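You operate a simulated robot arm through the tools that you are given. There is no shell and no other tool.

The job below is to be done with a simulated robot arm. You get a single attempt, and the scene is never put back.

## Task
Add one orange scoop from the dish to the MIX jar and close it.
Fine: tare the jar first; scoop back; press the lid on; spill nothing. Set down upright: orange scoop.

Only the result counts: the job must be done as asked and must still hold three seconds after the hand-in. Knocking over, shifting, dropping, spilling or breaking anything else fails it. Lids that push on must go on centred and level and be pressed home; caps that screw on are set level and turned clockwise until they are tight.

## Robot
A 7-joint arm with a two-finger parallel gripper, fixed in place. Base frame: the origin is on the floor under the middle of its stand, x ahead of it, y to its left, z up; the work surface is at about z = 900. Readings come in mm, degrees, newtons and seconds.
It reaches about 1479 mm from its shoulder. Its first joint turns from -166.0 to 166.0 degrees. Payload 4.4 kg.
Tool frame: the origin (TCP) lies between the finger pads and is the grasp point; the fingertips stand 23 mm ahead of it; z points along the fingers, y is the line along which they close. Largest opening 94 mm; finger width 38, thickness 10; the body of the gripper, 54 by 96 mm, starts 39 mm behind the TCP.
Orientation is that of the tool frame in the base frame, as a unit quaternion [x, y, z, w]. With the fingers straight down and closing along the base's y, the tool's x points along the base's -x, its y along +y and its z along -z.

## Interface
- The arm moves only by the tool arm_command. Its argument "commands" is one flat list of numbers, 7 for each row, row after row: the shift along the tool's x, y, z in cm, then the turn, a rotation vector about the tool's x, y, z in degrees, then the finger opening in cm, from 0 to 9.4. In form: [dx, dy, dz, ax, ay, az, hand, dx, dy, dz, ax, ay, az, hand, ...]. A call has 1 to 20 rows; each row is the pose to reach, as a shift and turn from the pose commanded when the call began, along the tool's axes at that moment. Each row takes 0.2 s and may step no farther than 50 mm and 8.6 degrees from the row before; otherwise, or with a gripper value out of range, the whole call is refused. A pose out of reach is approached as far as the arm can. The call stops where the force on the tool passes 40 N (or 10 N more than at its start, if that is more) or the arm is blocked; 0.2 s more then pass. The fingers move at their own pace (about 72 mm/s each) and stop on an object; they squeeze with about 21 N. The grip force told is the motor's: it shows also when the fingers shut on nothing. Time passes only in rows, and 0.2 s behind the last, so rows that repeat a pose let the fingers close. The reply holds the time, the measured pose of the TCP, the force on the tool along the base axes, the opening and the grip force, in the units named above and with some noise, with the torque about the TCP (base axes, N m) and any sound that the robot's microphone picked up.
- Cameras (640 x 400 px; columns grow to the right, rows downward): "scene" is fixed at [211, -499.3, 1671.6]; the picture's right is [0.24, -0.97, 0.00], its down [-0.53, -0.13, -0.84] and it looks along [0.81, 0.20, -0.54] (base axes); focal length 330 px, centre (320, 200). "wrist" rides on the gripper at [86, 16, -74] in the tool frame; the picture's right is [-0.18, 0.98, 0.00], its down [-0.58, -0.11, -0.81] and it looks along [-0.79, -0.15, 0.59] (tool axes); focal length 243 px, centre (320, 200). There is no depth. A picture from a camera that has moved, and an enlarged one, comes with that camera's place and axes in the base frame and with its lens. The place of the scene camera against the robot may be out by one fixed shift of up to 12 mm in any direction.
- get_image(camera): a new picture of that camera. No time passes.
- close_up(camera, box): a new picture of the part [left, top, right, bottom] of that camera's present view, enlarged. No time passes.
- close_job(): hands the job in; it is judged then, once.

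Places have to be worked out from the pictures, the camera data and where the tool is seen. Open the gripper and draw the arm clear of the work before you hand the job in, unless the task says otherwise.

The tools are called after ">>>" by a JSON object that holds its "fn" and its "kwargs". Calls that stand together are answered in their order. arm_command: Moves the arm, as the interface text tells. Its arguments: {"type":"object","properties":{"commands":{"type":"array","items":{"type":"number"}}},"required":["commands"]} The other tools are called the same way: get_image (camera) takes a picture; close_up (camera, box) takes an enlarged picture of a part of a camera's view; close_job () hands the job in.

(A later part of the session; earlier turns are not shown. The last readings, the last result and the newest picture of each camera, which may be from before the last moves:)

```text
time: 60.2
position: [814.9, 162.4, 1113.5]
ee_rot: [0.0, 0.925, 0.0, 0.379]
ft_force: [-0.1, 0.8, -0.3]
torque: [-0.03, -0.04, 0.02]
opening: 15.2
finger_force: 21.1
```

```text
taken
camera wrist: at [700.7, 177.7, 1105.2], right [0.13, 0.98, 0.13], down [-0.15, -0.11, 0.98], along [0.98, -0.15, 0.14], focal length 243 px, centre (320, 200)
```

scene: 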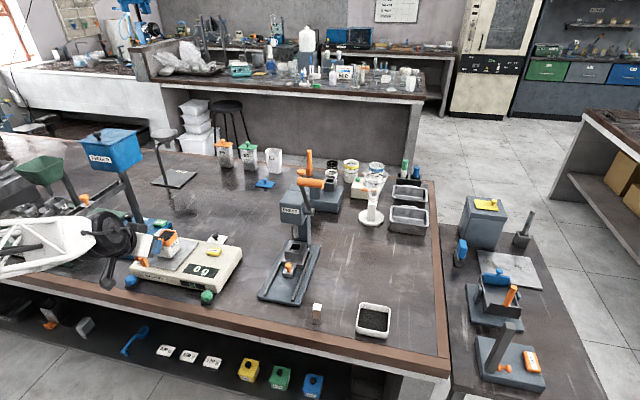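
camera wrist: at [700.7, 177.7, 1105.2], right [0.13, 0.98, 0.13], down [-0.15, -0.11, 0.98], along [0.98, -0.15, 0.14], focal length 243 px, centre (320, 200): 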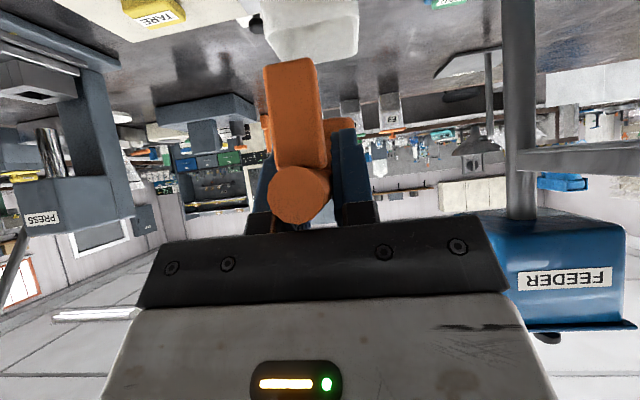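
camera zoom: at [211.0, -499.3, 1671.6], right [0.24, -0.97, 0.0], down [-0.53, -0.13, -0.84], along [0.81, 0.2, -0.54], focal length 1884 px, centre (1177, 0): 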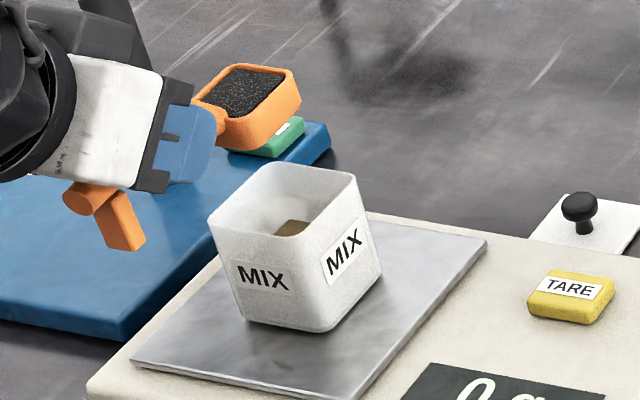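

>>> {"fn": "close_up", "kwargs": {"camera": "scene", "box": [150, 208, 172, 228]}}

>>> {"fn": "close_up", "kwargs": {"camera": "scene", "box": [150, 224, 186, 260]}}

>>> {"fn": "close_up", "kwargs": {"camera": "wrist", "box": [220, 0, 400, 180]}}

```text
16.00 times, centred on (161, 218) of scene
camera zoom: at [211.0, -499.3, 1671.6], right [0.24, -0.97, 0.0], down [-0.53, -0.13, -0.84], along [0.81, 0.2, -0.54], focal length 5275 px, centre (2864, -88)
```

zoom: 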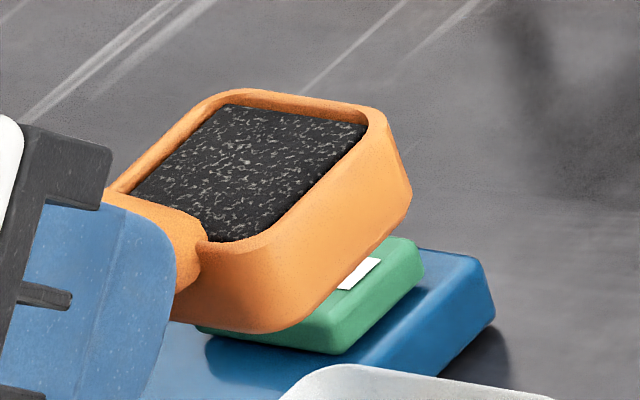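

```text
11.11 times, centred on (168, 242) of scene
camera zoom: at [211.0, -499.3, 1671.6], right [0.24, -0.97, 0.0], down [-0.53, -0.13, -0.84], along [0.81, 0.2, -0.54], focal length 3664 px, centre (2009, -267)
```

zoom: 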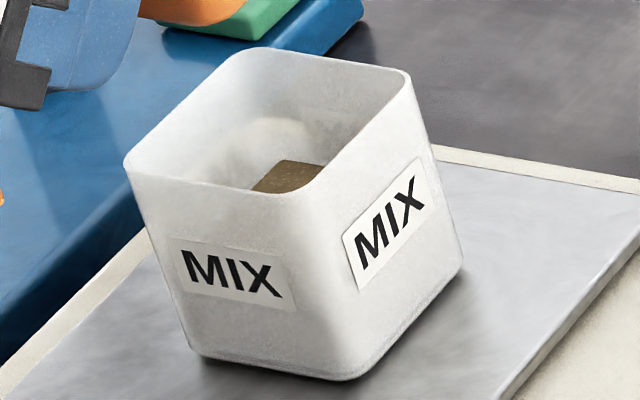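

```text
2.22 times, centred on (310, 90) of wrist
camera zoom: at [700.7, 177.7, 1105.2], right [0.13, 0.98, 0.13], down [-0.15, -0.11, 0.98], along [0.98, -0.15, 0.14], focal length 539 px, centre (342, 444)
```

zoom: 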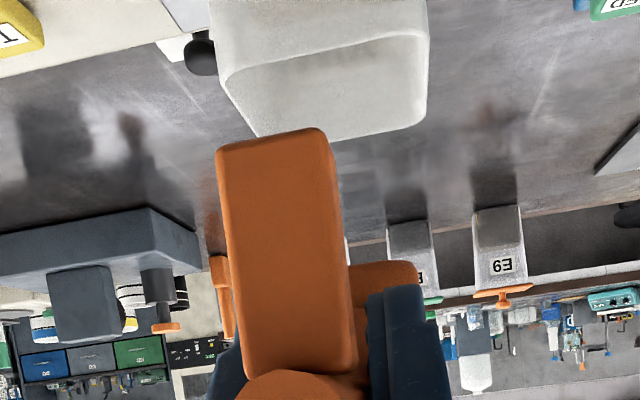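

The bowl is about 2 mm right of the jar's centreline, so I shift 2 mm left and begin tilting, first to 16° only, with the lip held over the mouth, then check.

>>> {"fn": "arm_command", "kwargs": {"commands": [-0.03, 0.1, 0.17, 0, 4, 0, 0, -0.066, 0.2, 0.346, 0, 8, 0, 0, -0.08, 0.2, 0.65, 0, 12, 0, 0, -0.106, 0.2, 0.947, 0, 16, 0, 0, -0.106, 0.2, 0.947, 0, 16, 0, 0]}}

>>> {"fn": "close_up", "kwargs": {"camera": "scene", "box": [140, 205, 200, 265]}}

```text
time: 61.4
position: [822.5, 163.7, 1107.7]
ee_rot: [0.0, 0.969, 0.0, 0.246]
ft_force: [-0.7, 0.7, 0.7]
torque: [0.02, -0.01, 0.01]
opening: 15.3
finger_force: 21.6
```

```text
6.67 times, centred on (170, 235) of scene
camera zoom: at [211.0, -499.3, 1671.6], right [0.24, -0.97, 0.0], down [-0.53, -0.13, -0.84], along [0.81, 0.2, -0.54], focal length 2198 px, centre (1320, -33)
```

zoom: 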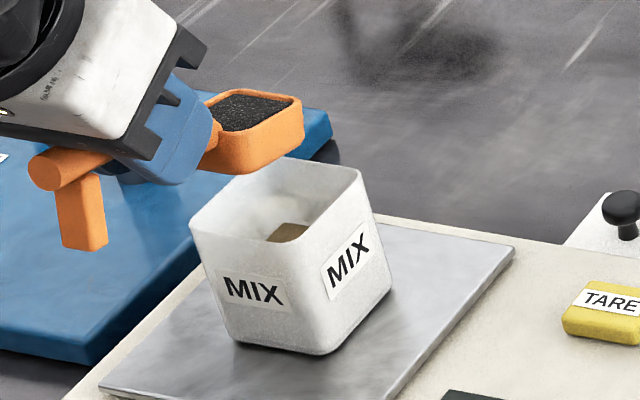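

Lip is well placed over the mouth. I continue the tilt to 94° nose-down with the lip fixed over the jar, and hold.

>>> {"fn": "arm_command", "kwargs": {"commands": [-0.422, 0, 0.458, 0, 8, 0, 0, -1.159, 0, 0.632, 0, 16, 0, 0, -2.136, 0, 0.596, 0, 24, 0, 0, -3.17, 0, 0.704, 0, 32, 0, 0, -4.203, 0, 0.983, 0, 40, 0, 0, -5.202, 0, 1.471, 0, 48, 0, 0, -6.188, 0, 2.065, 0, 56, 0, 0, -6.188, 0, 2.065, 0, 56, 0, 0]}}

>>> {"fn": "close_up", "kwargs": {"camera": "scene", "box": [130, 195, 250, 295]}}

>>> {"fn": "get_image", "kwargs": {"camera": "wrist"}}

```text
time: 63.2
position: [886.2, 163.9, 1119.4]
ee_rot: [0.001, 0.971, 0.0, -0.237]
ft_force: [0.9, -0.4, -0.5]
torque: [0.0, 0.01, 0.0]
opening: 15.1
finger_force: 21.0
```

```text
4.00 times, centred on (190, 245) of scene
camera zoom: at [211.0, -499.3, 1671.6], right [0.24, -0.97, 0.0], down [-0.53, -0.13, -0.84], along [0.81, 0.2, -0.54], focal length 1319 px, centre (840, 20)
```

zoom: 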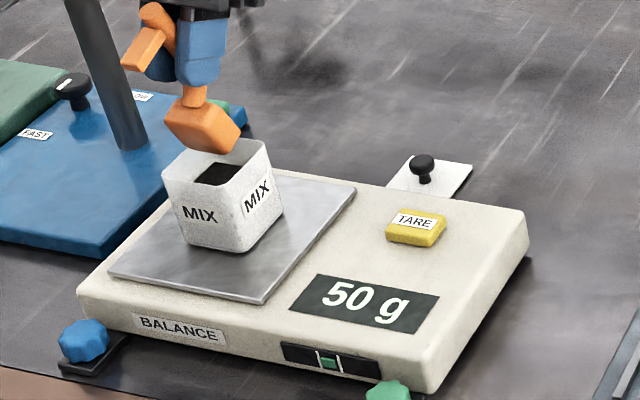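

```text
taken
camera wrist: at [844.0, 180.1, 1224.3], right [0.16, 0.98, -0.08], down [0.89, -0.11, 0.45], along [0.43, -0.15, -0.89], focal length 243 px, centre (320, 200)
```

wrist: 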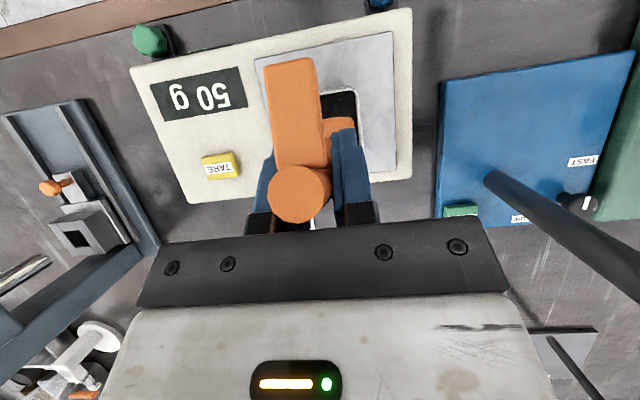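

The balance shows 50 g added and the jar holds the black powder. I tilt a little further to be sure the bowl is empty and look.

>>> {"fn": "arm_command", "kwargs": {"commands": [-1.163, 0, -0.321, 0, 8, 0, 0, -2.34, 0, -0.593, 0, 16, 0, 0, -3.205, 0, -0.815, 0, 22, 0, 0, -3.205, 0, -0.815, 0, 22, 0, 0, -3.205, 0, -0.815, 0, 22, 0, 0]}}

>>> {"fn": "close_up", "kwargs": {"camera": "scene", "box": [130, 195, 250, 295]}}

```text
time: 64.4
position: [915.3, 162.5, 1112.3]
ee_rot: [0.0, 0.911, 0.0, -0.412]
ft_force: [0.1, -0.2, 0.6]
torque: [0.0, 0.02, -0.01]
opening: 14.9
finger_force: 21.3
```

```text
4.00 times, centred on (190, 245) of scene
camera zoom: at [211.0, -499.3, 1671.6], right [0.24, -0.97, 0.0], down [-0.53, -0.13, -0.84], along [0.81, 0.2, -0.54], focal length 1319 px, centre (840, 20)
```

zoom: 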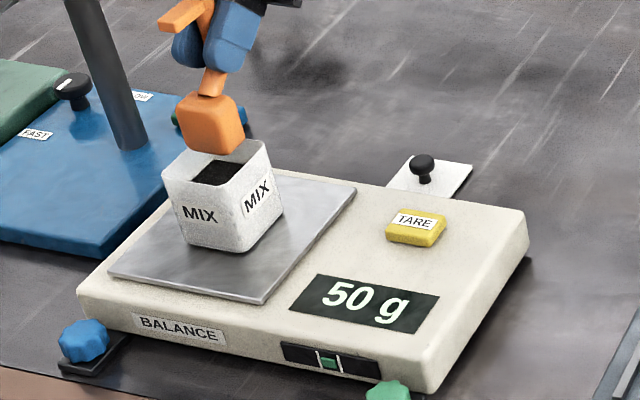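

50 g steady, bowl emptied. I raise the scoop clear, roll it back to level and draw back from the jar.

>>> {"fn": "arm_command", "kwargs": {"commands": [1.13, 0, -0.98, 0, 0, 0, 0, 2.64, 0, -2.3, 0, 0, 0, 0, 4.48, 0, -3.23, 0, -6, 0, 0, 5.84, 0, -2.43, 0, -14, 0, 0, 6.83, 0, -1.3, 0, -22, 0, 0, 7.81, 0, -0.16, 0, -30, 0, 0, 8.79, 0, 0.97, 0, -38, 0, 0, 9.78, 0, 2.1, 0, -46, 0, 0, 10.76, 0, 3.23, 0, -54, 0, 0, 11.75, 0, 4.37, 0, -62, 0, 0, 12.73, 0, 5.5, 0, -70, 0, 0, 13.71, 0, 6.63, 0, -78, 0, 0, 14.7, 0, 7.76, 0, -86, 0, 0, 15.35, 0, 8.52, 0, -94, 0, 0, 15.35, 0, 8.52, 0, -94, 0, 0]}}

>>> {"fn": "get_image", "kwargs": {"camera": "scene"}}

>>> {"fn": "close_up", "kwargs": {"camera": "scene", "box": [100, 180, 280, 310]}}

>>> {"fn": "get_image", "kwargs": {"camera": "wrist"}}

```text
time: 67.6
position: [753.7, 165.5, 1171.9]
ee_rot: [0.0, 0.925, -0.001, 0.38]
ft_force: [-0.7, 0.1, -0.9]
torque: [-0.01, 0.02, 0.02]
opening: 15.0
finger_force: 20.8
out of reach, approached as far as the arm can: row 1, 2
```

```text
taken
```

scene: 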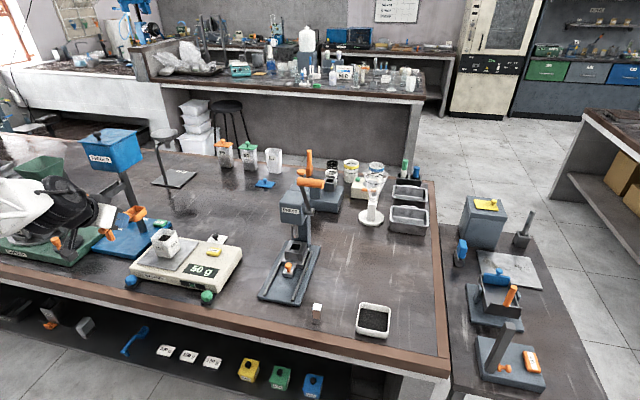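

```text
3.08 times, centred on (190, 245) of scene
camera zoom: at [211.0, -499.3, 1671.6], right [0.24, -0.97, 0.0], down [-0.53, -0.13, -0.84], along [0.81, 0.2, -0.54], focal length 1014 px, centre (720, 62)
```

zoom: 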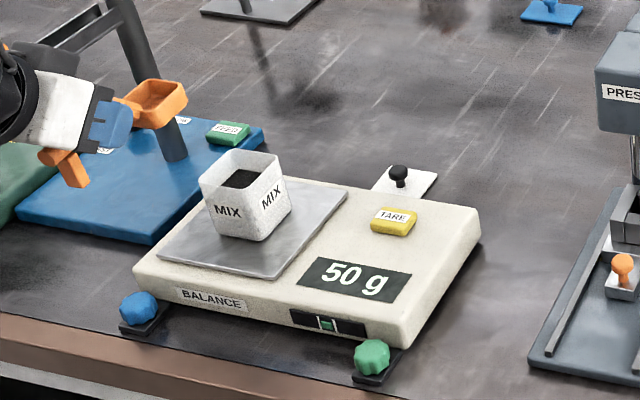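

```text
taken
camera wrist: at [639.9, 180.8, 1163.8], right [0.13, 0.98, 0.13], down [-0.15, -0.11, 0.98], along [0.98, -0.15, 0.14], focal length 243 px, centre (320, 200)
```

wrist: 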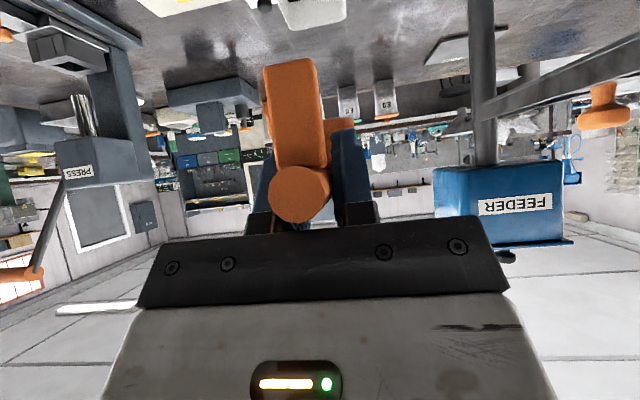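

Bowl is empty and nothing is spilled. I carry the scoop back to above its original spot (TCP about 861, −105).

>>> {"fn": "arm_command", "kwargs": {"commands": [0, -1, 0, 0, 0, 0, 0, 0, -3.5, 0, 0, 0, 0, 0, 0, -7, 0, 0, 0, 0, 0, 0, -11, 0, 0, 0, 0, 0, 0, -15, 0, 0, 0, 0, 0, 0, -19, 0, 0, 0, 0, 0, 1.4, -22.5, 1.42, 0, 0, 0, 0, 3.16, -25, 3.2, 0, 0, 0, 0, 4.91, -26.4, 4.98, 0, 0, 0, 0, 6.32, -27.07, 6.41, 0, 0, 0, 0, 4.9, -27.07, 7.81, 0, 0, 0, 0, 2.76, -27.07, 9.92, 0, 0, 0, 0, 0.62, -27.07, 12.03, 0, 0, 0, 0, -0.8, -27.07, 13.43, 0, 0, 0, 0, -1.37, -27.07, 13.99, 0, 0, 0, 0, -1.37, -27.07, 13.99, 0, 0, 0, 0]}}

>>> {"fn": "close_up", "kwargs": {"camera": "wrist", "box": [240, 0, 420, 240]}}

>>> {"fn": "close_up", "kwargs": {"camera": "scene", "box": [190, 200, 300, 300]}}

```text
time: 71.0
position: [861.3, -105.6, 1081.7]
ee_rot: [0.0, 0.925, 0.0, 0.379]
ft_force: [-0.4, -0.4, 1.2]
torque: [-0.01, -0.01, 0.0]
opening: 15.3
finger_force: 21.3
```

```text
1.67 times, centred on (330, 120) of wrist
camera zoom: at [748.5, -89.8, 1073.3], right [0.13, 0.98, 0.13], down [-0.15, -0.11, 0.98], along [0.98, -0.15, 0.14], focal length 404 px, centre (303, 333)
```

zoom: 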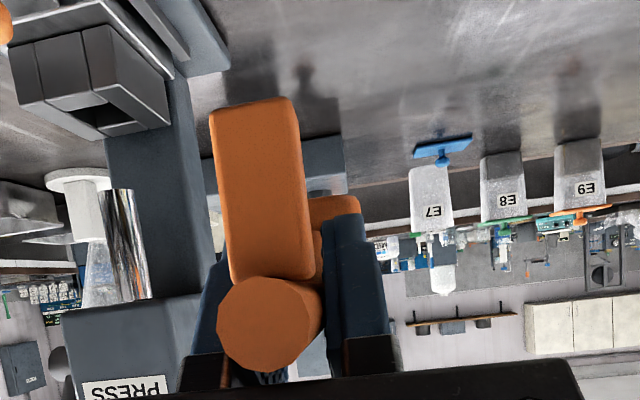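

```text
4.00 times, centred on (245, 250) of scene
camera zoom: at [211.0, -499.3, 1671.6], right [0.24, -0.97, 0.0], down [-0.53, -0.13, -0.84], along [0.81, 0.2, -0.54], focal length 1319 px, centre (620, 0)
```

zoom: 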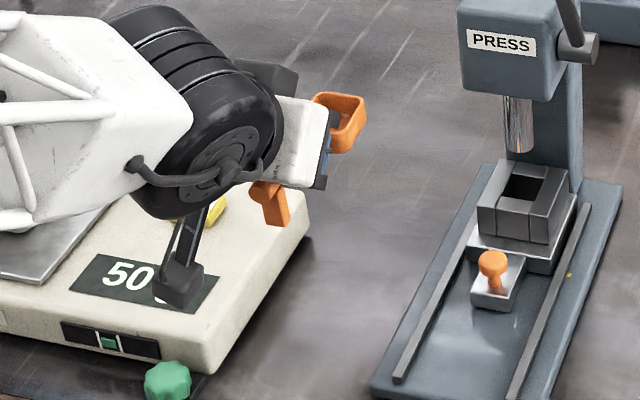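

Above its place with the scoop level. I lower it to just above the table (bowl bottom ≈3 mm up).

>>> {"fn": "arm_command", "kwargs": {"commands": [0.7, 0, 0.71, 0, 0, 0, 0, 2.1, 0, 2.14, 0, 0, 0, 0, 3.86, 0, 3.92, 0, 0, 0, 0, 5.62, 0, 5.7, 0, 0, 0, 0, 7.23, 0, 7.33, 0, 0, 0, 0, 8.42, 0, 8.54, 0, 0, 0, 0, 9.13, 0, 9.26, 0, 0, 0, 0, 9.48, 0, 9.61, 0, 0, 0, 0, 9.65, 0, 9.79, 0, 0, 0, 0, 9.65, 0, 9.79, 0, 0, 0, 0]}}

>>> {"fn": "get_image", "kwargs": {"camera": "wrist"}}

>>> {"fn": "close_up", "kwargs": {"camera": "scene", "box": [210, 240, 280, 300]}}

```text
time: 73.2
position: [860.4, -106.7, 944.1]
ee_rot: [0.0, 0.926, 0.0, 0.379]
ft_force: [-0.7, 0.0, -0.9]
torque: [-0.01, -0.02, 0.02]
opening: 15.1
finger_force: 21.3
```

```text
taken
camera wrist: at [748.1, -90.8, 935.8], right [0.13, 0.98, 0.13], down [-0.15, -0.11, 0.98], along [0.98, -0.15, 0.14], focal length 243 px, centre (320, 200)
```

wrist: 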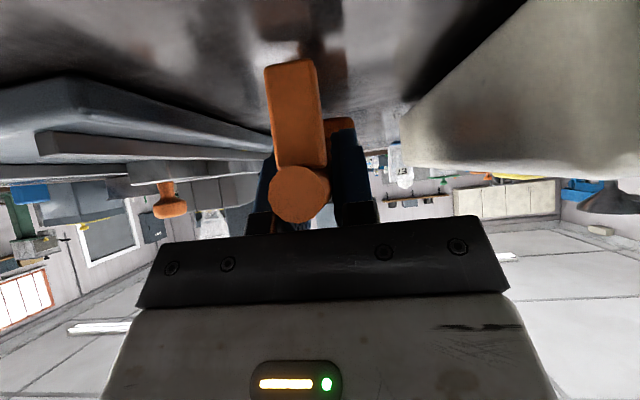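

```text
6.67 times, centred on (245, 270) of scene
camera zoom: at [211.0, -499.3, 1671.6], right [0.24, -0.97, 0.0], down [-0.53, -0.13, -0.84], along [0.81, 0.2, -0.54], focal length 2198 px, centre (820, -267)
```

zoom: 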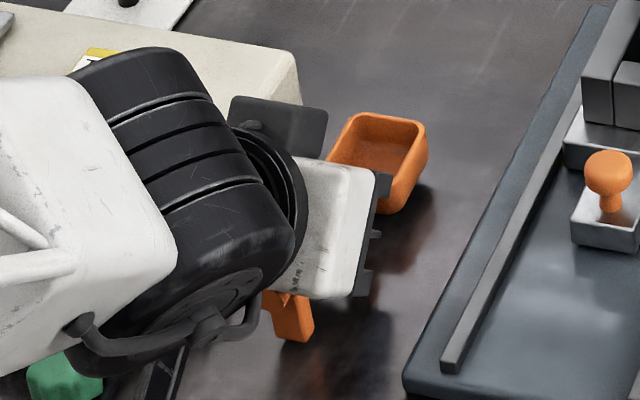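

>>> {"fn": "arm_command", "kwargs": {"commands": [0.105, 0, 0.107, 0, 0, 0, 0, 0.21, 0, 0.214, 0, 0, 0, 0, 0.281, 0, 0.285, 0, 0, 0, 0, 0.281, 0, 0.285, 0, 0, 0, 0]}}

```text
time: 74.2
position: [861.9, -106.8, 940.5]
ee_rot: [0.0, 0.925, 0.0, 0.379]
ft_force: [-0.2, -0.7, -0.3]
torque: [-0.03, -0.03, -0.02]
opening: 15.2
finger_force: 21.0
```

No contact yet; I keep easing down a millimetre at a time.

>>> {"fn": "arm_command", "kwargs": {"commands": [0.07, 0, 0.071, 0, 0, 0, 0, 0.14, 0, 0.142, 0, 0, 0, 0, 0.14, 0, 0.142, 0, 0, 0, 0]}}

```text
time: 75.0
position: [861.8, -107.5, 939.5]
ee_rot: [0.0, 0.925, 0.0, 0.381]
ft_force: [0.6, 1.0, 10.2]
torque: [0.01, 0.37, -0.05]
opening: 15.0
finger_force: 20.6
```

The foot touches first (10 N). I back off about 1 mm, then open the fingers gently.

>>> {"fn": "arm_command", "kwargs": {"commands": [-0.07, 0, -0.071, 0, 0.8, 0, 0, -0.07, 0, -0.071, 0, 0.8, 0, 0]}}

>>> {"fn": "arm_command", "kwargs": {"commands": [0, 0, 0, 0, 0, 0, 1.6, 0, 0, 0, 0, 0, 0, 2.0, 0, 0, 0, 0, 0, 0, 3.0, 0, 0, 0, 0, 0, 0, 4.5, 0, 0, 0, 0, 0, 0, 4.5]}}

>>> {"fn": "get_image", "kwargs": {"camera": "wrist"}}

>>> {"fn": "close_up", "kwargs": {"camera": "scene", "box": [210, 240, 280, 300]}}

```text
time: 75.6
position: [860.7, -106.9, 939.2]
ee_rot: [0.0, 0.928, 0.001, 0.374]
ft_force: [-0.9, -0.3, 7.1]
torque: [-0.02, 0.29, 0.03]
opening: 15.2
finger_force: 21.1
```

```text
time: 76.8
position: [861.2, -106.4, 939.0]
ee_rot: [0.001, 0.928, 0.0, 0.373]
ft_force: [-0.9, 0.1, 0.9]
torque: [0.02, 0.0, -0.02]
opening: 45.0
finger_force: 0.0
```

```text
taken
camera wrist: at [747.7, -91.2, 933.1], right [0.13, 0.98, 0.13], down [-0.14, -0.11, 0.98], along [0.98, -0.15, 0.12], focal length 243 px, centre (320, 200)
```

wrist: 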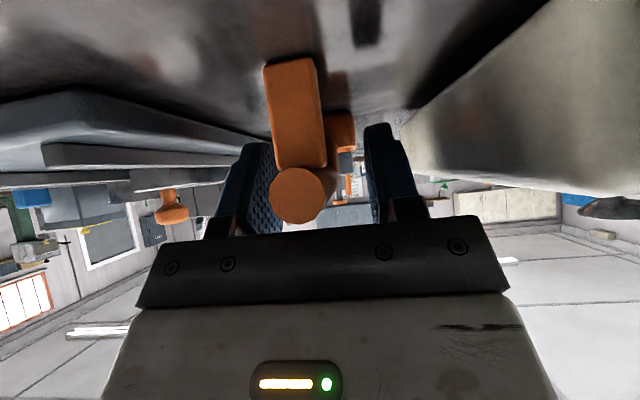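

```text
6.67 times, centred on (245, 270) of scene
camera zoom: at [211.0, -499.3, 1671.6], right [0.24, -0.97, 0.0], down [-0.53, -0.13, -0.84], along [0.81, 0.2, -0.54], focal length 2198 px, centre (820, -267)
```

zoom: 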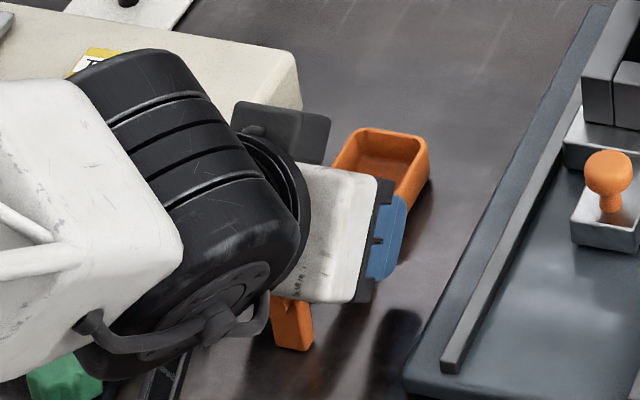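

The scoop is released, standing upright. I withdraw straight back along the tool axis, clear of the handle.

>>> {"fn": "arm_command", "kwargs": {"commands": [0, 0, -1, 0, 0, 0, 4.5, 0, 0, -3, 0, 0, 0, 4.5, 0, 0, -6, 0, 0, 0, 4.5, 0, 0, -10, 0, 0, 0, 4.5, -1, 0, -13, 0, 8, 0, 4.5, -2, 0, -15, 0, 16, 0, 4.5, -3, 0, -17, 0, 24, 0, 4.5, -3.5, 0, -18, 0, 32, 0, 4.5, -3.5, 0, -18, 0, 40, 0, 4.5, -3.5, 0, -18, 0, 43.8, 0, 4.5]}}

>>> {"fn": "get_image", "kwargs": {"camera": "wrist"}}

>>> {"fn": "get_image", "kwargs": {"camera": "scene"}}

>>> {"fn": "close_up", "kwargs": {"camera": "scene", "box": [225, 245, 275, 300]}}

```text
time: 79.0
position: [762.8, -107.2, 1094.0]
ee_rot: [0.0, 1.0, 0.001, 0.0]
ft_force: [-0.4, 0.4, -0.1]
torque: [0.0, -0.01, 0.01]
opening: 44.8
finger_force: 0.0
```

```text
taken
camera wrist: at [676.2, -90.3, 1168.6], right [0.18, 0.98, 0.0], down [0.58, -0.11, 0.81], along [0.79, -0.15, -0.59], focal length 243 px, centre (320, 200)
```

wrist: 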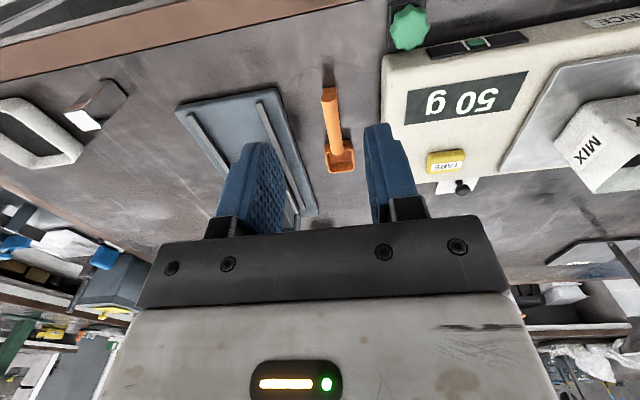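

```text
taken
```

scene: 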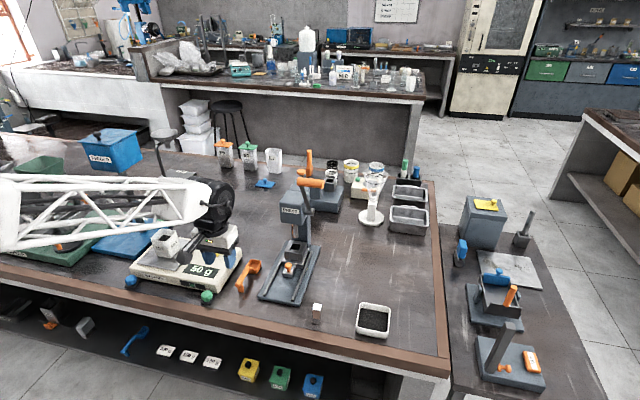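

```text
7.27 times, centred on (250, 272) of scene
camera zoom: at [211.0, -499.3, 1671.6], right [0.24, -0.97, 0.0], down [-0.53, -0.13, -0.84], along [0.81, 0.2, -0.54], focal length 2398 px, centre (829, -327)
```

zoom: 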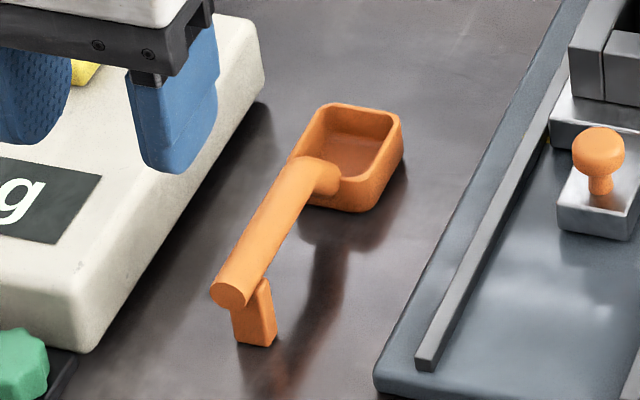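

The scoop stands upright in its original place (within a few mm). Next, the lid: I move to look at it with the wrist camera from two heights.

>>> {"fn": "arm_command", "kwargs": {"commands": [0, 0, -2, 0, 0, 0, 5, -3, 3.5, -3, 0, 0, 0, 5, -6, 7, -3, 0, 0, 0, 5, -9, 10.5, -3, 0, 0, 0, 5, -12, 14, -3, 0, 0, 0, 5, -15, 17, -3, 0, 0, 0, 5, -16.7, 18.5, -1.6, 0, 0, 0, 5, -16.7, 18.5, -1.6, 0, 0, 0, 5]}}

>>> {"fn": "close_up", "kwargs": {"camera": "wrist", "box": [260, 0, 420, 120]}}

>>> {"fn": "get_image", "kwargs": {"camera": "wrist"}}

```text
time: 80.8
position: [928.5, 78.9, 1111.8]
ee_rot: [0.0, 1.0, 0.0, 0.0]
ft_force: [0.3, 0.3, 0.3]
torque: [-0.01, -0.02, -0.05]
opening: 50.0
finger_force: 0.1
```

```text
3.33 times, centred on (340, 60) of wrist
camera zoom: at [843.3, 95.0, 1185.7], right [0.18, 0.98, 0.0], down [0.58, -0.11, 0.81], along [0.79, -0.15, -0.59], focal length 809 px, centre (253, 667)
```

zoom: 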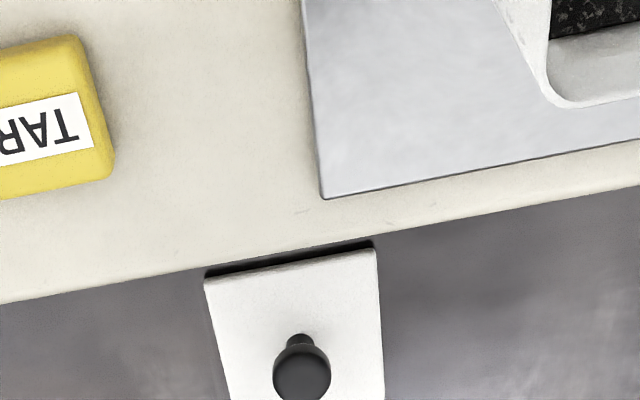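

```text
taken
camera wrist: at [843.3, 95.0, 1185.7], right [0.18, 0.98, 0.0], down [0.58, -0.11, 0.81], along [0.79, -0.15, -0.59], focal length 243 px, centre (320, 200)
```

wrist: 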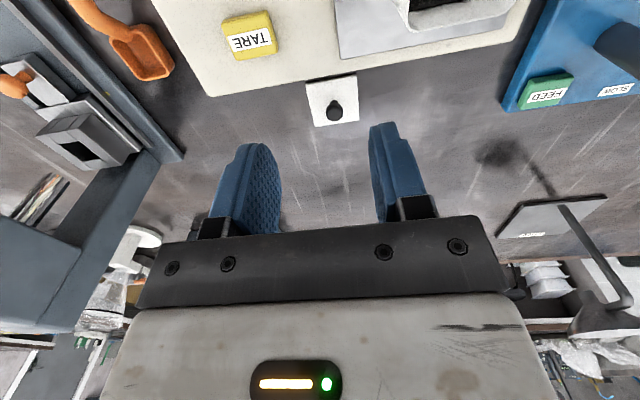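

>>> {"fn": "close_up", "kwargs": {"camera": "wrist", "box": [290, 65, 380, 135]}}

>>> {"fn": "arm_command", "kwargs": {"commands": [-1, 0, 2, 0, 0, 0, 5, -2, 0, 5, 0, 0, 0, 5, -3, 0, 8, 0, 0, 0, 5, -3, 0, 9.5, 0, 0, 0, 5, -3, 0, 9.5, 0, 0, 0, 5]}}

>>> {"fn": "get_image", "kwargs": {"camera": "wrist"}}

>>> {"fn": "close_up", "kwargs": {"camera": "wrist", "box": [280, 60, 390, 160]}}

```text
5.71 times, centred on (335, 100) of wrist
camera zoom: at [843.3, 95.0, 1185.7], right [0.18, 0.98, 0.0], down [0.58, -0.11, 0.81], along [0.79, -0.15, -0.59], focal length 1386 px, centre (234, 771)
```

zoom: 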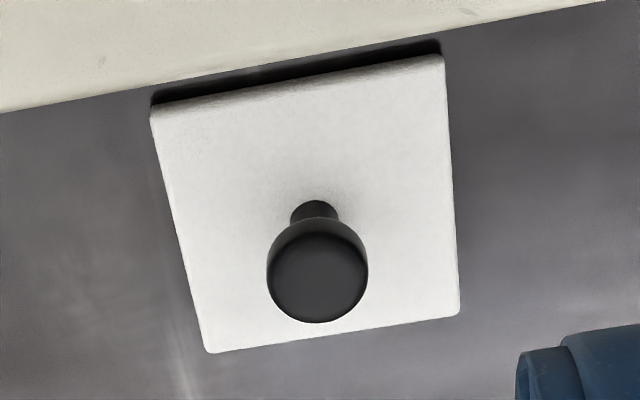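

```text
time: 82.0
position: [958.4, 79.4, 1016.2]
ee_rot: [-0.001, 1.0, 0.0, 0.0]
ft_force: [-0.1, -0.1, 0.5]
torque: [0.0, -0.02, 0.02]
opening: 50.2
finger_force: 0.0
```

```text
taken
camera wrist: at [871.1, 94.8, 1090.0], right [0.18, 0.98, 0.0], down [0.58, -0.11, 0.81], along [0.79, -0.15, -0.59], focal length 243 px, centre (320, 200)
```

wrist: 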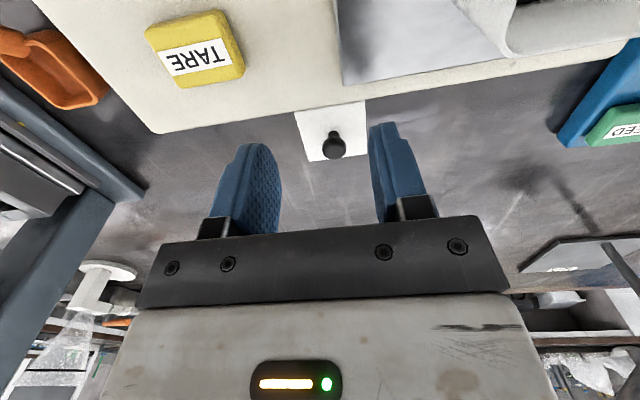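

```text
4.00 times, centred on (335, 110) of wrist
camera zoom: at [871.1, 94.8, 1090.0], right [0.18, 0.98, 0.0], down [0.58, -0.11, 0.81], along [0.79, -0.15, -0.59], focal length 970 px, centre (260, 560)
```

zoom: 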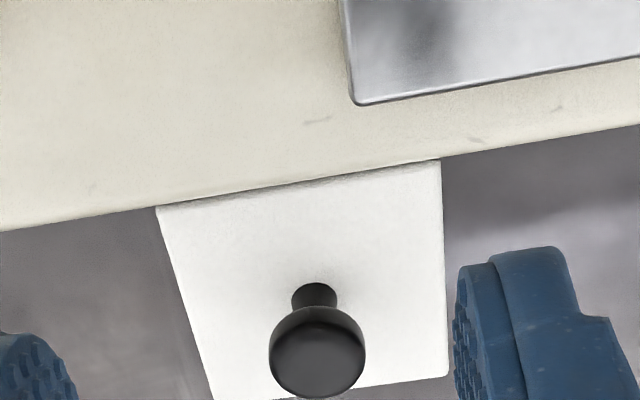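

Lid: x 988–1049, y 50–110, plate top z≈904.5, knob cap Ø≈21 mm centred at about (1019, 80), top z≈926. I move over the knob and descend so the fingertips stop just above the plate.

>>> {"fn": "arm_command", "kwargs": {"commands": [-2, 0, 0, 0, 0, 0, 5, -4, 0, 0, 0, 0, 0, 5, -5.5, 0.04, 0, 0, 0, 0, 5, -6.05, 0.04, 2, 0, 0, 0, 5, -6.05, 0.04, 5, 0, 0, 0, 5, -6.05, 0.04, 6.5, 0, 0, 0, 5, -6.05, 0.04, 7.2, 0, 0, 0, 5, -6.05, 0.04, 7.2, 0, 0, 0, 5]}}

>>> {"fn": "get_image", "kwargs": {"camera": "wrist"}}

>>> {"fn": "close_up", "kwargs": {"camera": "scene", "box": [190, 200, 260, 260]}}

```text
time: 83.8
position: [1019.5, 78.8, 943.1]
ee_rot: [0.0, 1.0, 0.0, 0.0]
ft_force: [-0.2, 0.6, 0.8]
torque: [0.02, -0.01, 0.02]
opening: 50.2
finger_force: 0.0
```

```text
taken
camera wrist: at [932.9, 94.4, 1017.2], right [0.18, 0.98, 0.0], down [0.58, -0.11, 0.81], along [0.79, -0.15, -0.59], focal length 243 px, centre (320, 200)
```

wrist: 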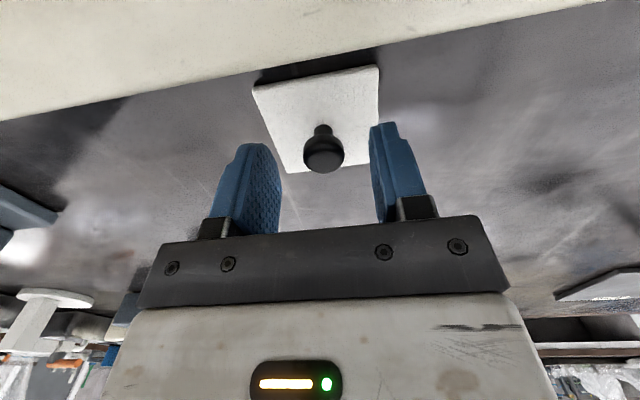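

```text
6.67 times, centred on (225, 230) of scene
camera zoom: at [211.0, -499.3, 1671.6], right [0.24, -0.97, 0.0], down [-0.53, -0.13, -0.84], along [0.81, 0.2, -0.54], focal length 2198 px, centre (953, 0)
```

zoom: 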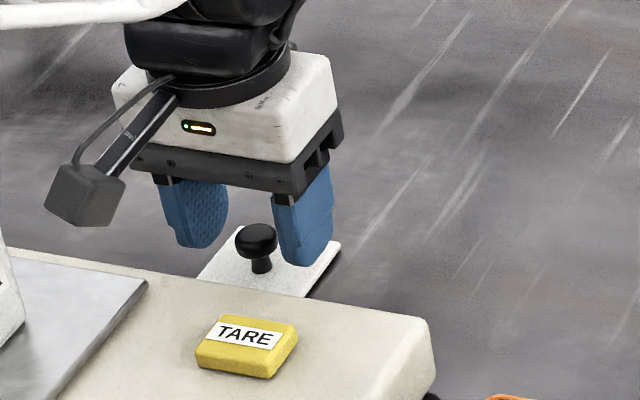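

Knob is centred between the fingers (≈1019.8, 79.5). I descend the last 12 mm and close on the cap.

>>> {"fn": "arm_command", "kwargs": {"commands": [0, 0.05, 0.5, 0, 0, 0, 5, 0, 0.05, 0.9, 0, 0, 0, 5, 0, 0.05, 1.15, 0, 0, 0, 5, 0, 0.05, 1.15, 0, 0, 0, 5]}}

>>> {"fn": "arm_command", "kwargs": {"commands": [0, 0, 0, 0, 0, 0, 3.5, 0, 0, 0, 0, 0, 0, 2.5, 0, 0, 0, 0, 0, 0, 1, 0, 0, 0, 0, 0, 0, 0, 0, 0, 0, 0, 0, 0, 0, 0, 0, 0, 0, 0, 0, 0]}}

>>> {"fn": "get_image", "kwargs": {"camera": "wrist"}}

```text
time: 84.8
position: [1019.9, 78.0, 931.2]
ee_rot: [0.0, 1.0, -0.001, 0.0]
ft_force: [-0.2, 0.0, 0.0]
torque: [0.01, 0.0, 0.0]
opening: 49.7
finger_force: 0.0
```

```text
time: 86.2
position: [1018.9, 78.5, 931.1]
ee_rot: [0.0, 1.0, 0.0, 0.001]
ft_force: [-0.4, 0.3, -0.4]
torque: [-0.02, 0.0, -0.02]
opening: 19.5
finger_force: 21.0
```

```text
taken
camera wrist: at [933.6, 94.7, 1005.5], right [0.18, 0.98, 0.0], down [0.58, -0.11, 0.81], along [0.79, -0.15, -0.59], focal length 243 px, centre (320, 200)
```

wrist: 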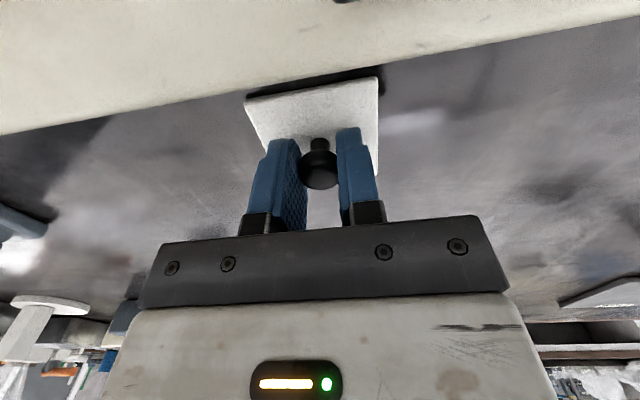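

Gripped on the cap (19.5 mm). I lift gently and check that the lid hangs level.

>>> {"fn": "arm_command", "kwargs": {"commands": [0, 0, -0.15, 0, 0, 0, 0, 0, 0, -0.5, 0, 0, 0, 0, 0, 0, -1.0, 0, 0, 0, 0, 0, 0, -1.8, 0, 0, 0, 0, 0, 0, -2.8, 0, 0, 0, 0, 0, 0, -4.0, 0, 0, 0, 0, 0, 0, -5.4, 0, 0, 0, 0, 0, 0, -7, 0, 0, 0, 0, 0, 0, -8.8, 0, 0, 0, 0, 0, 0, -10.6, 0, 0, 0, 0, 0, 0, -12.4, 0, 0, 0, 0, 0, 0, -14, 0, 0, 0, 0, 0, 0, -15.2, 0, 0, 0, 0, 0, 0, -15.8, 0, 0, 0, 0, 0, 0, -16, 0, 0, 0, 0, 0, 0, -16, 0, 0, 0, 0]}}

>>> {"fn": "get_image", "kwargs": {"camera": "wrist"}}

>>> {"fn": "close_up", "kwargs": {"camera": "scene", "box": [180, 160, 270, 230]}}

```text
time: 89.6
position: [1020.4, 78.1, 1091.7]
ee_rot: [0.0, 1.0, 0.0, 0.0]
ft_force: [-0.9, 0.1, -0.3]
torque: [0.0, 0.05, 0.0]
opening: 19.6
finger_force: 20.5
```

```text
taken
camera wrist: at [934.1, 94.8, 1165.4], right [0.18, 0.98, 0.0], down [0.58, -0.11, 0.81], along [0.79, -0.15, -0.59], focal length 243 px, centre (320, 200)
```

wrist: 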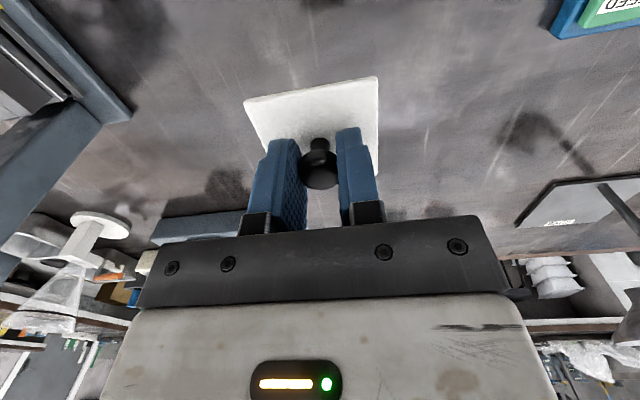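

```text
5.71 times, centred on (225, 195) of scene
camera zoom: at [211.0, -499.3, 1671.6], right [0.24, -0.97, 0.0], down [-0.53, -0.13, -0.84], along [0.81, 0.2, -0.54], focal length 1884 px, centre (863, 229)
```

zoom: 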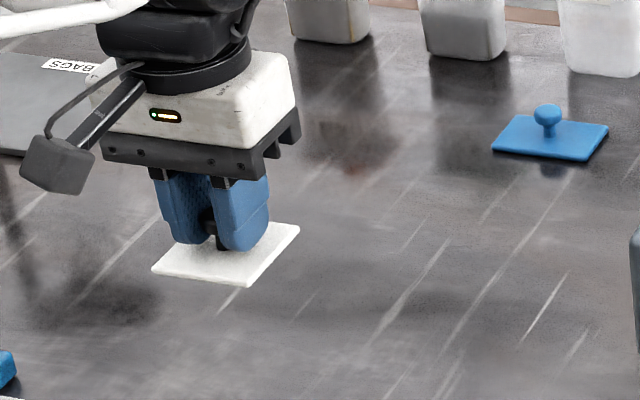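

>>> {"fn": "close_up", "kwargs": {"camera": "wrist", "box": [220, 60, 400, 240]}}

>>> {"fn": "close_up", "kwargs": {"camera": "scene", "box": [195, 183, 240, 215]}}

```text
2.22 times, centred on (310, 150) of wrist
camera zoom: at [934.1, 94.8, 1165.4], right [0.18, 0.98, 0.0], down [0.58, -0.11, 0.81], along [0.79, -0.15, -0.59], focal length 539 px, centre (342, 311)
```

zoom: 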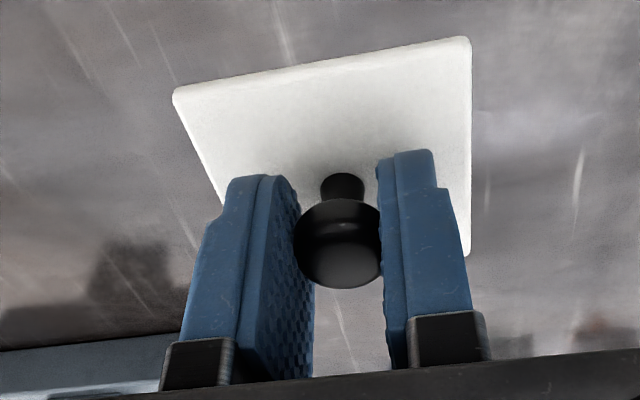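

```text
12.50 times, centred on (218, 199) of scene
camera zoom: at [211.0, -499.3, 1671.6], right [0.24, -0.97, 0.0], down [-0.53, -0.13, -0.84], along [0.81, 0.2, -0.54], focal length 4121 px, centre (1601, 212)
```

zoom: 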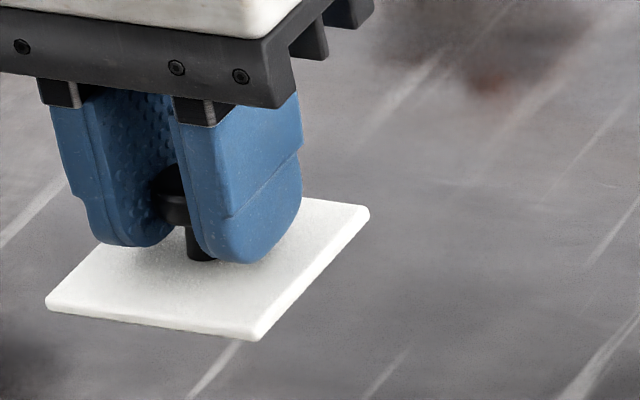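

Lid is held level, its centre about 1 mm behind the TCP. I carry it over the jar and hover about 35 mm above the rim to check the alignment.

>>> {"fn": "arm_command", "kwargs": {"commands": [0.65, 0.42, 0, 0, 0, 0, 0, 2.35, 1.5, 0, 0, 0, 0, 0, 4.7, 3.0, 0, 0, 0, 0, 0, 7.2, 4.6, 0, 0, 0, 0, 0, 9.67, 6.18, 0.2, 0, 0, 0, 0, 11.6, 7.43, 0.4, 0, 0, 0, 0, 12.7, 8.1, 0.6, 0, 0, 0, 0, 13.07, 8.35, 0.7, 0, 0, 0, 0, 13.07, 8.35, 0.7, 0, 0, 0, 0]}}

>>> {"fn": "get_image", "kwargs": {"camera": "wrist"}}

>>> {"fn": "close_up", "kwargs": {"camera": "wrist", "box": [220, 20, 420, 200]}}

>>> {"fn": "close_up", "kwargs": {"camera": "scene", "box": [140, 205, 200, 265]}}

```text
time: 91.6
position: [890.4, 163.3, 1085.4]
ee_rot: [0.0, 1.0, 0.0, -0.001]
ft_force: [-1.0, -1.0, 0.1]
torque: [-0.01, -0.01, 0.02]
opening: 19.6
finger_force: 21.0
```

```text
taken
camera wrist: at [803.6, 178.8, 1158.8], right [0.18, 0.98, 0.0], down [0.58, -0.11, 0.81], along [0.79, -0.15, -0.59], focal length 243 px, centre (320, 200)
```

wrist: 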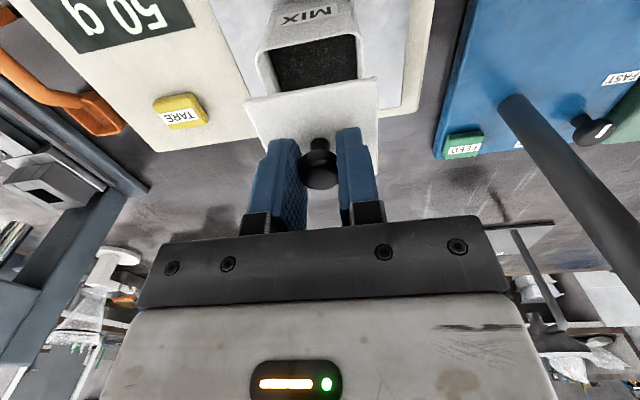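

```text
2.22 times, centred on (320, 110) of wrist
camera zoom: at [803.6, 178.8, 1158.8], right [0.18, 0.98, 0.0], down [0.58, -0.11, 0.81], along [0.79, -0.15, -0.59], focal length 539 px, centre (320, 400)
```

zoom: 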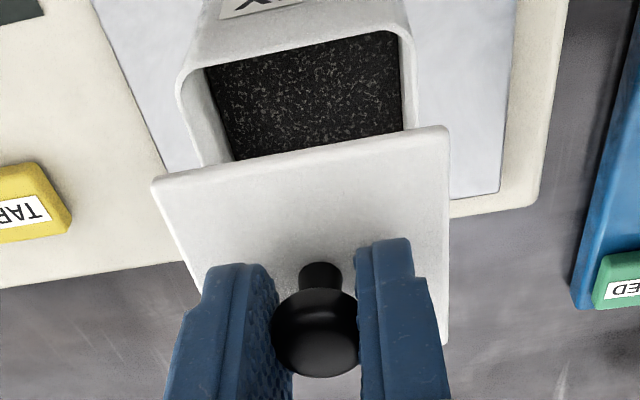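

```text
6.67 times, centred on (170, 235) of scene
camera zoom: at [211.0, -499.3, 1671.6], right [0.24, -0.97, 0.0], down [-0.53, -0.13, -0.84], along [0.81, 0.2, -0.54], focal length 2198 px, centre (1320, -33)
```

zoom: 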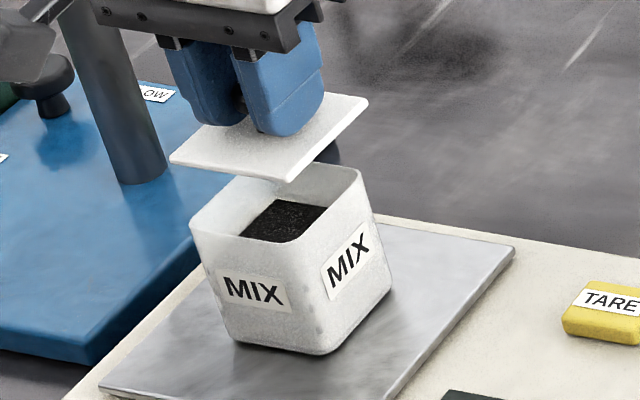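

In y the lid is well centred, but the lid's near edge appears ~4–5 mm too far forward of the jar's. I shift back 4 mm, lower to about 12 mm above the rim, and re-check from both cameras.

>>> {"fn": "arm_command", "kwargs": {"commands": [0.1, 0, 0.4, 0, 0, 0, 0, 0.25, 0, 1.0, 0, 0, 0, 0, 0.4, 0, 1.6, 0, 0, 0, 0, 0.4, 0, 2.0, 0, 0, 0, 0, 0.4, 0, 2.0, 0, 0, 0, 0]}}

>>> {"fn": "close_up", "kwargs": {"camera": "wrist", "box": [220, 20, 420, 145]}}

>>> {"fn": "close_up", "kwargs": {"camera": "scene", "box": [148, 218, 188, 258]}}

```text
time: 92.8
position: [885.7, 163.4, 1065.0]
ee_rot: [-0.001, 1.0, -0.001, 0.0]
ft_force: [-0.8, -0.3, 0.1]
torque: [0.0, -0.01, 0.01]
opening: 19.1
finger_force: 20.8
```

```text
3.20 times, centred on (320, 82) of wrist
camera zoom: at [799.5, 178.7, 1138.9], right [0.18, 0.98, 0.0], down [0.58, -0.11, 0.81], along [0.79, -0.15, -0.59], focal length 776 px, centre (320, 576)
```

zoom: 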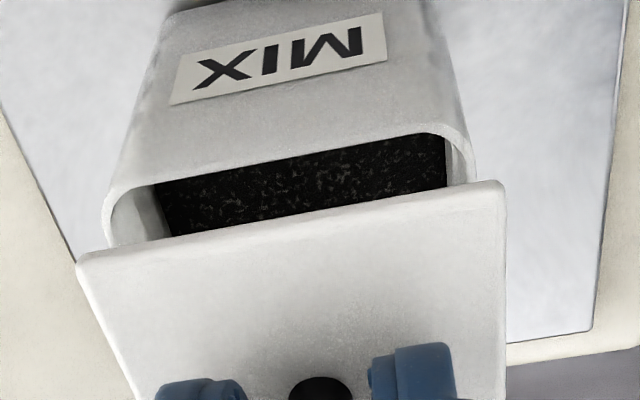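

```text
10.00 times, centred on (168, 238) of scene
camera zoom: at [211.0, -499.3, 1671.6], right [0.24, -0.97, 0.0], down [-0.53, -0.13, -0.84], along [0.81, 0.2, -0.54], focal length 3297 px, centre (1840, -180)
```

zoom: 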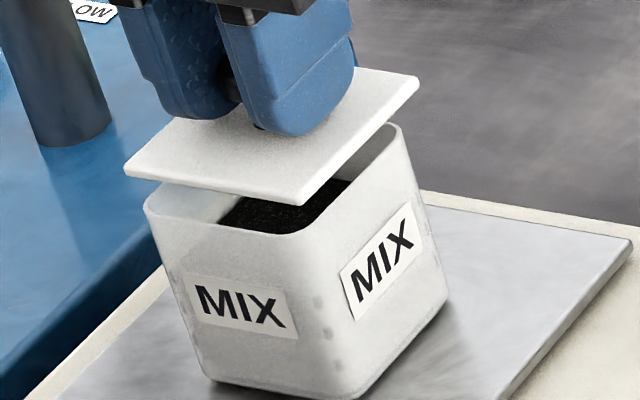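

The two cameras disagree by a few mm because of the height gap, so I reduce the parallax: shift back another 3 mm and lower to just above the rim (≈3–4 mm), then compare edges.

>>> {"fn": "arm_command", "kwargs": {"commands": [0.15, 0, 0.3, 0, 0, 0, 0, 0.3, 0, 0.6, 0, 0, 0, 0, 0.3, 0, 0.8, 0, 0, 0, 0, 0.3, 0, 0.9, 0, 0, 0, 0, 0.3, 0, 0.9, 0, 0, 0, 0]}}

>>> {"fn": "close_up", "kwargs": {"camera": "wrist", "box": [220, 20, 420, 145]}}

>>> {"fn": "close_up", "kwargs": {"camera": "scene", "box": [148, 218, 188, 258]}}

```text
time: 94.0
position: [882.5, 161.8, 1056.4]
ee_rot: [0.0, 1.0, 0.0, 0.0]
ft_force: [-1.2, -1.0, 4.2]
torque: [-0.03, -0.08, -0.01]
opening: 19.2
finger_force: 21.0
heard: snap
```

```text
3.20 times, centred on (320, 82) of wrist
camera zoom: at [795.6, 178.5, 1129.8], right [0.18, 0.98, 0.0], down [0.58, -0.11, 0.81], along [0.79, -0.15, -0.59], focal length 776 px, centre (320, 576)
```

zoom: 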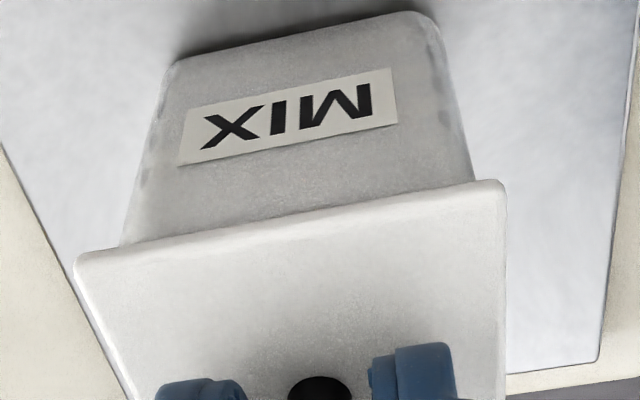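

```text
10.00 times, centred on (168, 238) of scene
camera zoom: at [211.0, -499.3, 1671.6], right [0.24, -0.97, 0.0], down [-0.53, -0.13, -0.84], along [0.81, 0.2, -0.54], focal length 3297 px, centre (1840, -180)
```

zoom: 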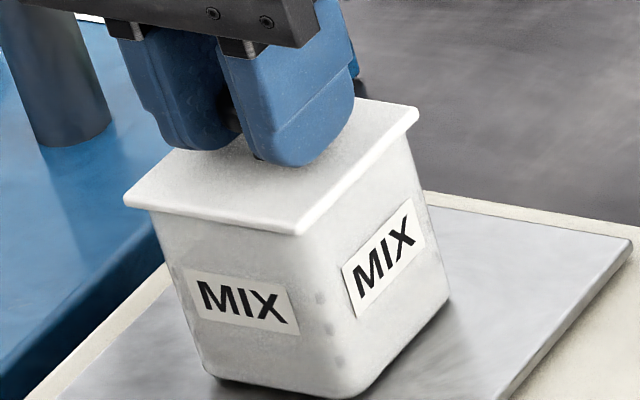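

I heard a snap, with a light 4 N contact: the lid has gone onto the rim. I zoom in to check that it's level and fully seated.

>>> {"fn": "close_up", "kwargs": {"camera": "scene", "box": [154, 226, 184, 252]}}

>>> {"fn": "close_up", "kwargs": {"camera": "wrist", "box": [230, 60, 400, 130]}}

>>> {"fn": "close_up", "kwargs": {"camera": "scene", "box": [110, 210, 270, 310]}}

```text
15.38 times, centred on (169, 239) of scene
camera zoom: at [211.0, -499.3, 1671.6], right [0.24, -0.97, 0.0], down [-0.53, -0.13, -0.84], along [0.81, 0.2, -0.54], focal length 5072 px, centre (2643, -400)
```

zoom: 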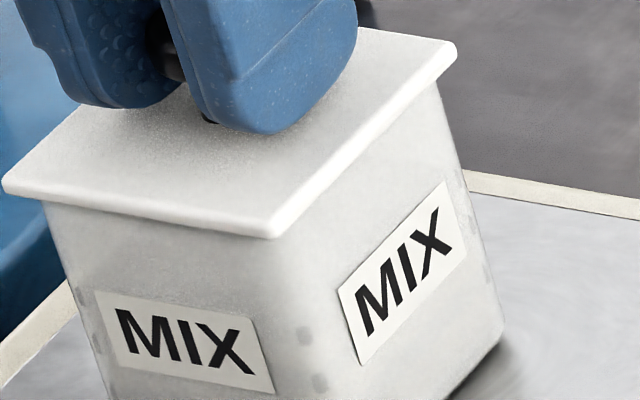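

```text
3.76 times, centred on (315, 95) of wrist
camera zoom: at [795.6, 178.5, 1129.8], right [0.18, 0.98, 0.0], down [0.58, -0.11, 0.81], along [0.79, -0.15, -0.59], focal length 913 px, centre (339, 595)
```

zoom: 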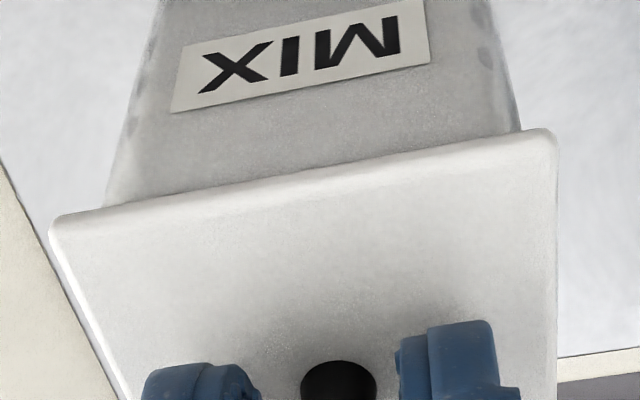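

```text
4.00 times, centred on (190, 260) of scene
camera zoom: at [211.0, -499.3, 1671.6], right [0.24, -0.97, 0.0], down [-0.53, -0.13, -0.84], along [0.81, 0.2, -0.54], focal length 1319 px, centre (840, -40)
```

zoom: 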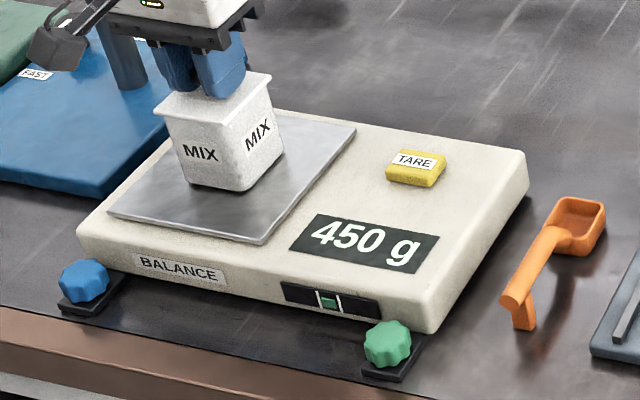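

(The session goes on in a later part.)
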